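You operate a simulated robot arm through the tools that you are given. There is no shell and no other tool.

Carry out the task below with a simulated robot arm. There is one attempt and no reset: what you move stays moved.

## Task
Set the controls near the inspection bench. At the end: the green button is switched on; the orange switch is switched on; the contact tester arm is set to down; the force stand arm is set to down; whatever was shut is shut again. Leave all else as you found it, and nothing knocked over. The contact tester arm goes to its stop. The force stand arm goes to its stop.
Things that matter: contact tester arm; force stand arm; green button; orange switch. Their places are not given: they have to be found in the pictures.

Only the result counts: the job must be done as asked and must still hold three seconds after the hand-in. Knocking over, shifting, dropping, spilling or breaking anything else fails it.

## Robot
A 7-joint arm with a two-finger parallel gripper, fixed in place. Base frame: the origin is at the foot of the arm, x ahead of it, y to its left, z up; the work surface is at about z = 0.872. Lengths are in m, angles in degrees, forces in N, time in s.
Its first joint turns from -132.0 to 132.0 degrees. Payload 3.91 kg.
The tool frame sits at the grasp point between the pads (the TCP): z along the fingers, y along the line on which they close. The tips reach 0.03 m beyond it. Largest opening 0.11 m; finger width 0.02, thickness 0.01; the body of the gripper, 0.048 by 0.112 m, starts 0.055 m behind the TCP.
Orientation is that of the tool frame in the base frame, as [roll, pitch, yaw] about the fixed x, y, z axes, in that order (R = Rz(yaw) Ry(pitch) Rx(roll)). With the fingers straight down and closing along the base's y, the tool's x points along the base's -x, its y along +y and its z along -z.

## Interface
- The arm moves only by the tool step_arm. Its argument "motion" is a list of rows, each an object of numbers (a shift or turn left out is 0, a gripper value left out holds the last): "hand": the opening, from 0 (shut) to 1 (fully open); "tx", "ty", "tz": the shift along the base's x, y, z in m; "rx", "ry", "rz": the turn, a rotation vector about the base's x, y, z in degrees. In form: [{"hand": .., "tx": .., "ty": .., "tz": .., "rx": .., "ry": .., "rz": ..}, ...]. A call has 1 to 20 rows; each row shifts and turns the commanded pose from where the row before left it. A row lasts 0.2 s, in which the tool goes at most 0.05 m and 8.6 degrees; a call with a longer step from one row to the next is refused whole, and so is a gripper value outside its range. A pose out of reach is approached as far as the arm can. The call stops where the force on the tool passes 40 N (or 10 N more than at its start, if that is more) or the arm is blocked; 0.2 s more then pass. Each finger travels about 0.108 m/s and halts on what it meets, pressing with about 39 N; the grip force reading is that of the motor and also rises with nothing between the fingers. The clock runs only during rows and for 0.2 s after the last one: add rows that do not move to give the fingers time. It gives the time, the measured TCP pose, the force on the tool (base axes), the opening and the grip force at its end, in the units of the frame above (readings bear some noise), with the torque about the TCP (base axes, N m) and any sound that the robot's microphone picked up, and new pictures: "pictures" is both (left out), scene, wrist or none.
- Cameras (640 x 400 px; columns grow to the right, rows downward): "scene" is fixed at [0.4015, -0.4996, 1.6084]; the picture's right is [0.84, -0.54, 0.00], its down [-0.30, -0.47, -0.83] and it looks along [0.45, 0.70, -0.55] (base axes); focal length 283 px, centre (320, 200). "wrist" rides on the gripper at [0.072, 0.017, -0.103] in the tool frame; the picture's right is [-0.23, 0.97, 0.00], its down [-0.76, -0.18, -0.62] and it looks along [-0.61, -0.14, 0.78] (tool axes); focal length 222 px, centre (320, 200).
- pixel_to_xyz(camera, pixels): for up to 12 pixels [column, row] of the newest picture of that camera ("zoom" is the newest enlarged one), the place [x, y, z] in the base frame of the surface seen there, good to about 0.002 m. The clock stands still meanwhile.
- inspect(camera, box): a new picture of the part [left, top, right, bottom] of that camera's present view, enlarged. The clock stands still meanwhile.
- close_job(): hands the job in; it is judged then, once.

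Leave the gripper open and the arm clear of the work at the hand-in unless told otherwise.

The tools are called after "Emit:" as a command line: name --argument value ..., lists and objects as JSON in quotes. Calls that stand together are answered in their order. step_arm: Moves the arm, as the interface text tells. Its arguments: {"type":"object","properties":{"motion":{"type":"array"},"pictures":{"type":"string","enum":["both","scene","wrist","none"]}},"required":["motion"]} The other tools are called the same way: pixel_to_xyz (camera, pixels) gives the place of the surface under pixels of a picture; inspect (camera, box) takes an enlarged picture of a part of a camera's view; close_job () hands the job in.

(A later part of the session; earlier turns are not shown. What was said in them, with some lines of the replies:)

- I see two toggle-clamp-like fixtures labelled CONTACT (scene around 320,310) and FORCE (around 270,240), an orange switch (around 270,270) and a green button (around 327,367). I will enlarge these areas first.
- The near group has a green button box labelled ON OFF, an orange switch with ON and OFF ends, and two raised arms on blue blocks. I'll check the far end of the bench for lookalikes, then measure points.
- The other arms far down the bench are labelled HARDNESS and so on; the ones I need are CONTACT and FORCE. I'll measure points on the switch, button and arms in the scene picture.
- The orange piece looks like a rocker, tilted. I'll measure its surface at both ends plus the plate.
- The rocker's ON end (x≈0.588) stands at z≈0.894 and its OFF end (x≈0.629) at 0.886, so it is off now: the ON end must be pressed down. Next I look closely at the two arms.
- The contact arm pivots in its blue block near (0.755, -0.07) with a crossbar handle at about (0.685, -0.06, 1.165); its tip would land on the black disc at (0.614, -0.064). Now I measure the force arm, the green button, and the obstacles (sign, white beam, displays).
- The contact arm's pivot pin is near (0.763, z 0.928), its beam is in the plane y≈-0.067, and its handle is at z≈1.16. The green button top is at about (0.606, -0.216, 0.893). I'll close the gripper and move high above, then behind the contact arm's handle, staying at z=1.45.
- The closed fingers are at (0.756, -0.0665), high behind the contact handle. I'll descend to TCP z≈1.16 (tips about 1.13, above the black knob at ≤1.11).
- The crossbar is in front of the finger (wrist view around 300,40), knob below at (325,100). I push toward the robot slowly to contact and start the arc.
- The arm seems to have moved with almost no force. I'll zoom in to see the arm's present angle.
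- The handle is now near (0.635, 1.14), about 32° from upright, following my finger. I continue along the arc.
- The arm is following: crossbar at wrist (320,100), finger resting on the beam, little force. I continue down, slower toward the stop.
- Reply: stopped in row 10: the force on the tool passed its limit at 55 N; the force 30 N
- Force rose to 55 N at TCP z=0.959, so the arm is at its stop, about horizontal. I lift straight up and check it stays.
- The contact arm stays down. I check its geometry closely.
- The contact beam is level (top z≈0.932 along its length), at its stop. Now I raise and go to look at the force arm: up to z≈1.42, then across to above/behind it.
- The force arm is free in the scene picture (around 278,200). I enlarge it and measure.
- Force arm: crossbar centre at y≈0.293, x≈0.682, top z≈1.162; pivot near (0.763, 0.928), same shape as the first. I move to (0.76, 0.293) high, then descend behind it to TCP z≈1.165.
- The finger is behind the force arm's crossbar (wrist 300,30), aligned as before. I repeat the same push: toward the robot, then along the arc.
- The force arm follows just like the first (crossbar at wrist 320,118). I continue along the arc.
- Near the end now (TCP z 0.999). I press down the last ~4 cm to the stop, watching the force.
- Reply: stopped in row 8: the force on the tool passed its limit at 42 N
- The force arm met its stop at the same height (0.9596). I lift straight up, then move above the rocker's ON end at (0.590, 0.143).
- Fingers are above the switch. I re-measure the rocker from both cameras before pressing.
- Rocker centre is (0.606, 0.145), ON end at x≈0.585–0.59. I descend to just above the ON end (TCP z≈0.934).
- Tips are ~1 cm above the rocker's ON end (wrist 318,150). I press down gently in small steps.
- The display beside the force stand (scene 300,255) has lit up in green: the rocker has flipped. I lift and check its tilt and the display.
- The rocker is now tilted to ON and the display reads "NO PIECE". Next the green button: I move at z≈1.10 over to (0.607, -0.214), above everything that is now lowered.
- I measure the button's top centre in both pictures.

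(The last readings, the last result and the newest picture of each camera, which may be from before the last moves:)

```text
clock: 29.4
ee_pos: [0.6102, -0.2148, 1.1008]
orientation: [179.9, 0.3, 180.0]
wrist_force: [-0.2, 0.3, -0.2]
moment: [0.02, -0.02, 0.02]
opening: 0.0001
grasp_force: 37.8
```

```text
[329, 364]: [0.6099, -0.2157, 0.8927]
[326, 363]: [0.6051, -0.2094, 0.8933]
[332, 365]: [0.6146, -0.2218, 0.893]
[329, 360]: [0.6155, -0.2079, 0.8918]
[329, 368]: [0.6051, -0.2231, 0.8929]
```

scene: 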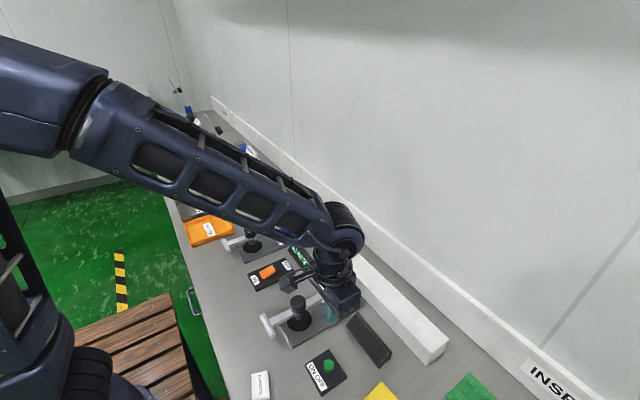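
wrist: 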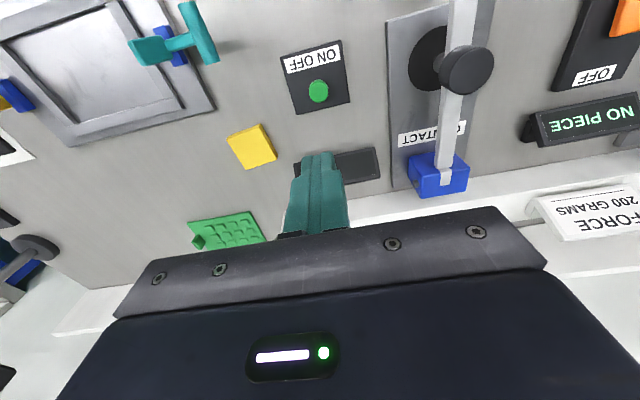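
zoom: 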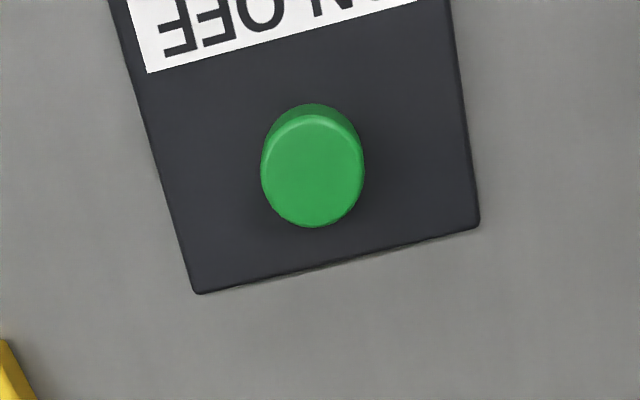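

Button centre is (0.607, -0.215), top z≈0.892. I descend to about 1 cm above it (TCP z≈0.932).

Emit:
step_arm --motion '[{"tx": -0.003, "tz": -0.045}, {"tz": -0.045}, {"tz": -0.045}, {"tz": -0.031}, {}]' --pictures "both"

```text
clock: 30.6
ee_pos: [0.6061, -0.214, 0.9346]
orientation: [179.8, 0.2, 179.9]
wrist_force: [0.7, -0.8, 0.8]
moment: [0.0, 0.02, 0.01]
opening: 0.0001
grasp_force: 37.3
```

scene: 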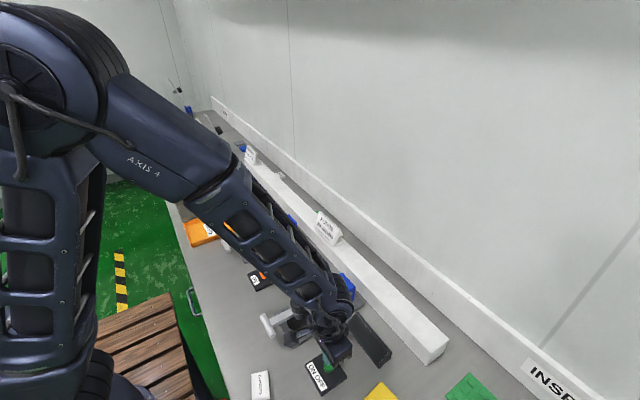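
wrist: 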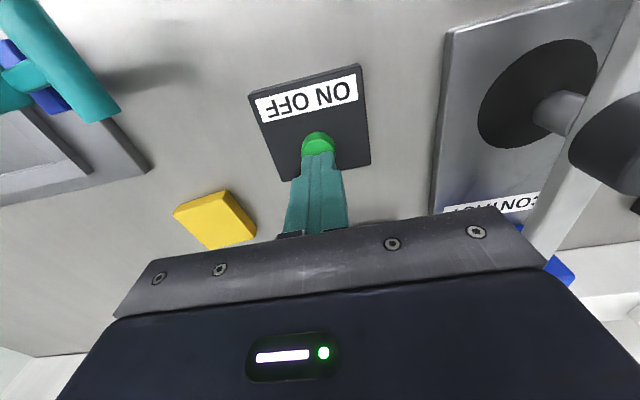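

Fingers are over the green button (wrist 317,145). I press down in small steps and look at the display for the contact tester.

Emit:
step_arm --motion '[{"tz": -0.007}, {"tz": -0.004}, {"tz": -0.002}, {"tz": -0.002}, {"tz": -0.001}, {}]' --pictures "both"

```text
clock: 32.0
ee_pos: [0.6061, -0.215, 0.9194]
orientation: [179.9, 0.3, 179.9]
wrist_force: [0.4, -0.3, 0.0]
moment: [0.01, -0.02, 0.01]
opening: 0.0
grasp_force: 38.5
```

scene: 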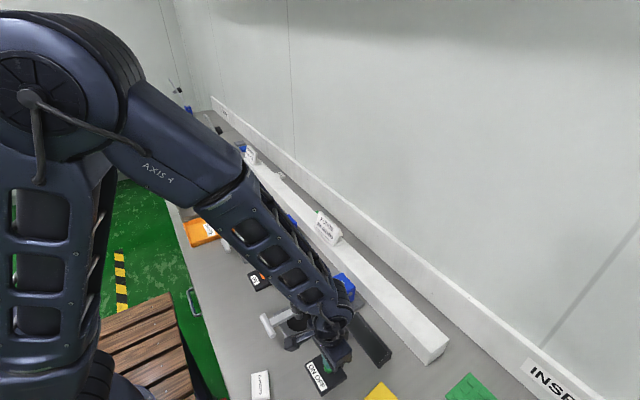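
wrist: 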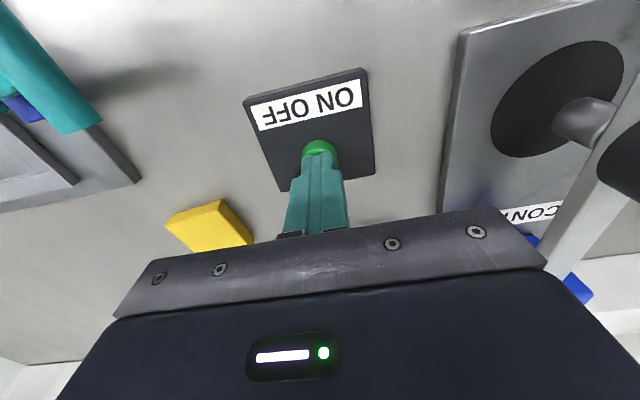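

No force and the display at (370,340) is still dark; tips at about z 0.889. I press a bit deeper.

Emit:
step_arm --motion '[{"tz": -0.0015}, {"tz": -0.0015}, {}]' --pictures "both"

Emit:
inspect --camera "scene" --box '[290, 300, 418, 400]'

```text
clock: 32.8
ee_pos: [0.6042, -0.2147, 0.9166]
orientation: [-179.9, 0.3, -180.0]
wrist_force: [1.7, -0.2, 1.0]
moment: [-0.03, -0.04, 0.02]
opening: 0.0
grasp_force: 37.3
heard: click
```

scene: 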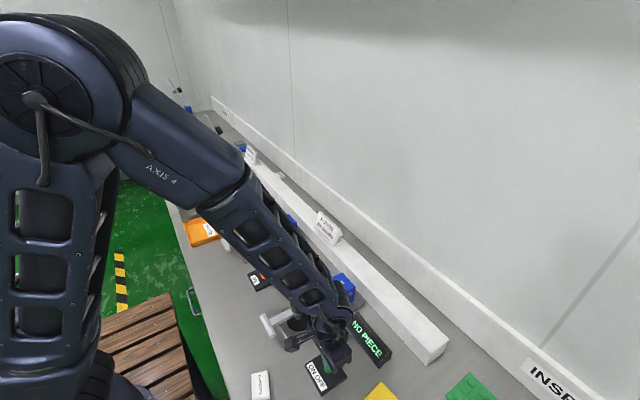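
wrist: 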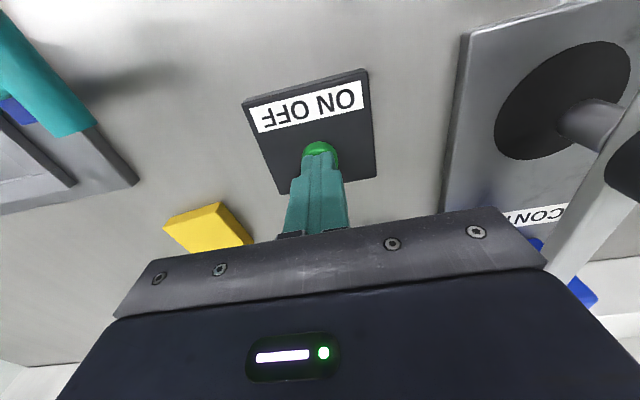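

```text
4.00 times, centred on (354, 350) of scene
```

zoom: 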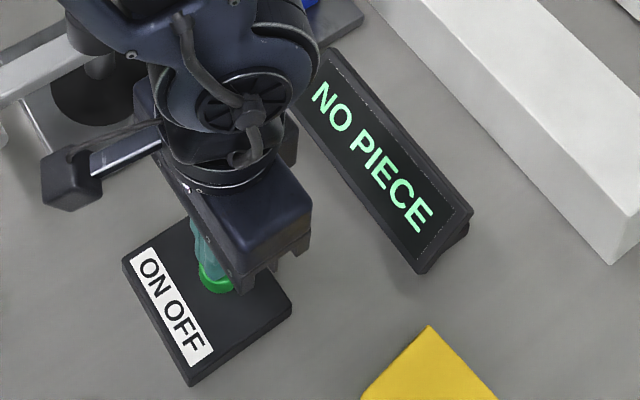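

A click was heard and the contact tester's display shows "NO PIECE": the green button is on. I lift straight up, once, without pressing again.

Emit:
step_arm --motion '[{"tz": 0.01}, {"tz": 0.03}, {"tz": 0.045}, {"tz": 0.045}, {"tz": 0.045}, {"tz": 0.045}, {"tz": 0.045}, {"tz": 0.045}, {"tz": 0.045}, {"tz": 0.045}, {"tz": 0.045}, {}]' --pictures "both"

```text
clock: 35.4
ee_pos: [0.6054, -0.2129, 1.3604]
orientation: [179.9, 0.2, 180.0]
wrist_force: [0.5, 0.1, -0.2]
moment: [0.03, 0.06, -0.03]
opening: 0.0
grasp_force: 38.0
```

scene: 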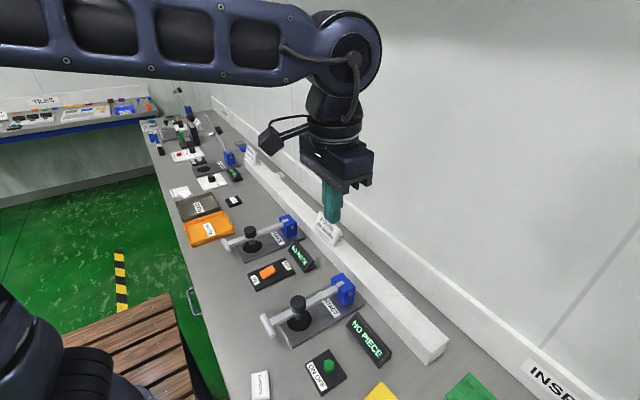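
wrist: 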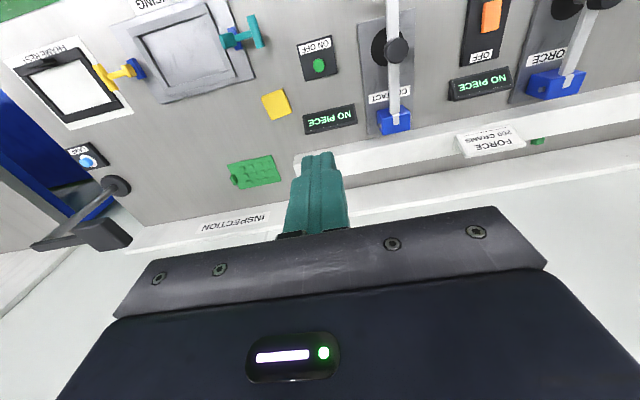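

Both displays read "NO PIECE" and both arms lie level. I return to the clear starting pose and open the gripper there.

Emit:
step_arm --motion '[{"tz": 0.045}, {"tz": 0.045}, {"tx": 0.007, "ty": 0.042}, {"tx": 0.007, "ty": 0.042}, {"tx": 0.007, "ty": 0.042}, {"tx": 0.007, "ty": 0.042}, {"tx": 0.007, "ty": 0.042}, {"tx": 0.007, "ty": 0.042}, {"tx": 0.007, "ty": 0.042}, {"tx": 0.007, "ty": 0.042}, {"tx": 0.007, "ty": 0.036, "hand": 1}, {}, {}, {}, {}]' --pictures "both"

Emit:
inspect --camera "scene" --box '[200, 200, 360, 300]'

Emit:
inspect --camera "scene" --box '[250, 265, 410, 400]'

Emit:
pixel_to_xyz --camera "scene" --pixels '[[275, 316], [320, 295], [332, 289], [245, 240], [265, 232], [235, 243], [328, 365]]'

```text
clock: 38.6
ee_pos: [0.6686, 0.1582, 1.4512]
orientation: [179.9, 0.2, -180.0]
wrist_force: [-0.6, 0.2, 0.6]
moment: [-0.01, 0.04, 0.0]
opening: 0.1103
grasp_force: 0.1
```

scene: 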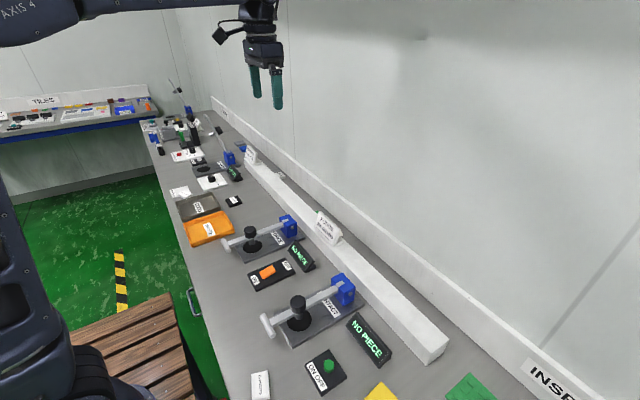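
wrist: 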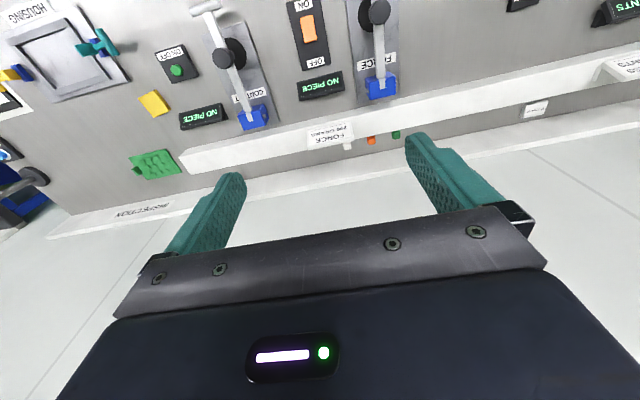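

```text
4.00 times, centred on (280, 250) of scene
```

zoom: 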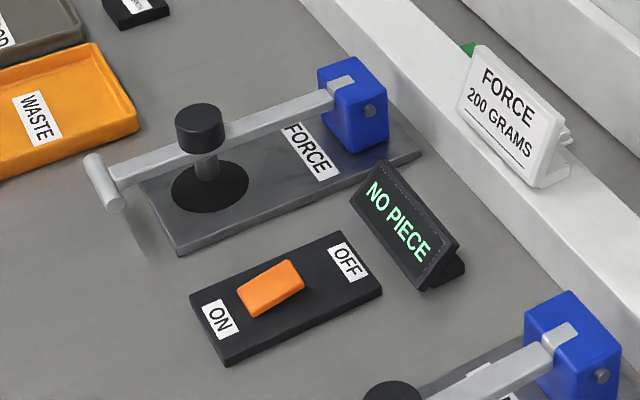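

```text
2.96 times, centred on (330, 332) of scene
```

zoom: 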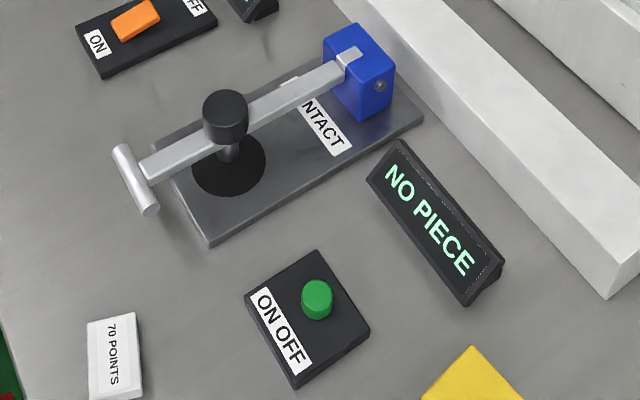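

```text
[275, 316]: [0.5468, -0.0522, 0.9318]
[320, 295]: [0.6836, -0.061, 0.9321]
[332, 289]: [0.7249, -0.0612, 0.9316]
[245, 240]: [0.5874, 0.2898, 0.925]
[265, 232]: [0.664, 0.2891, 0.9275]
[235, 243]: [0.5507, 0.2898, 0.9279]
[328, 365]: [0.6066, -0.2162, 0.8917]
```

All four settings hold. The rocker is on ON, the green button is on with its display lit, and both arms are level at their stops. Nothing else looks moved, and the gripper is open and clear. I hand in the job.

Emit:
close_job

```text
The job is handed in.
```

The controls are set as asked and the job is handed in; I have not been told how it was judged.

- **Contact tester arm:** down. It met firm resistance at its stop, and its beam measured level after I let go.
- **Force stand arm:** down. It met resistance at the same height, and its beam is level.
- **Orange switch:** on. The rocker is now tilted to its ON end, and the display beside it lit up with "NO PIECE".
- **Green button:** on. I pressed it once, heard a click, and the contact tester's display lit up with "NO PIECE".

Nothing needed opening, so nothing had to be shut again. In the last pictures nothing else looked moved or knocked over. The gripper is open and the arm is back at its starting pose, clear of the bench.
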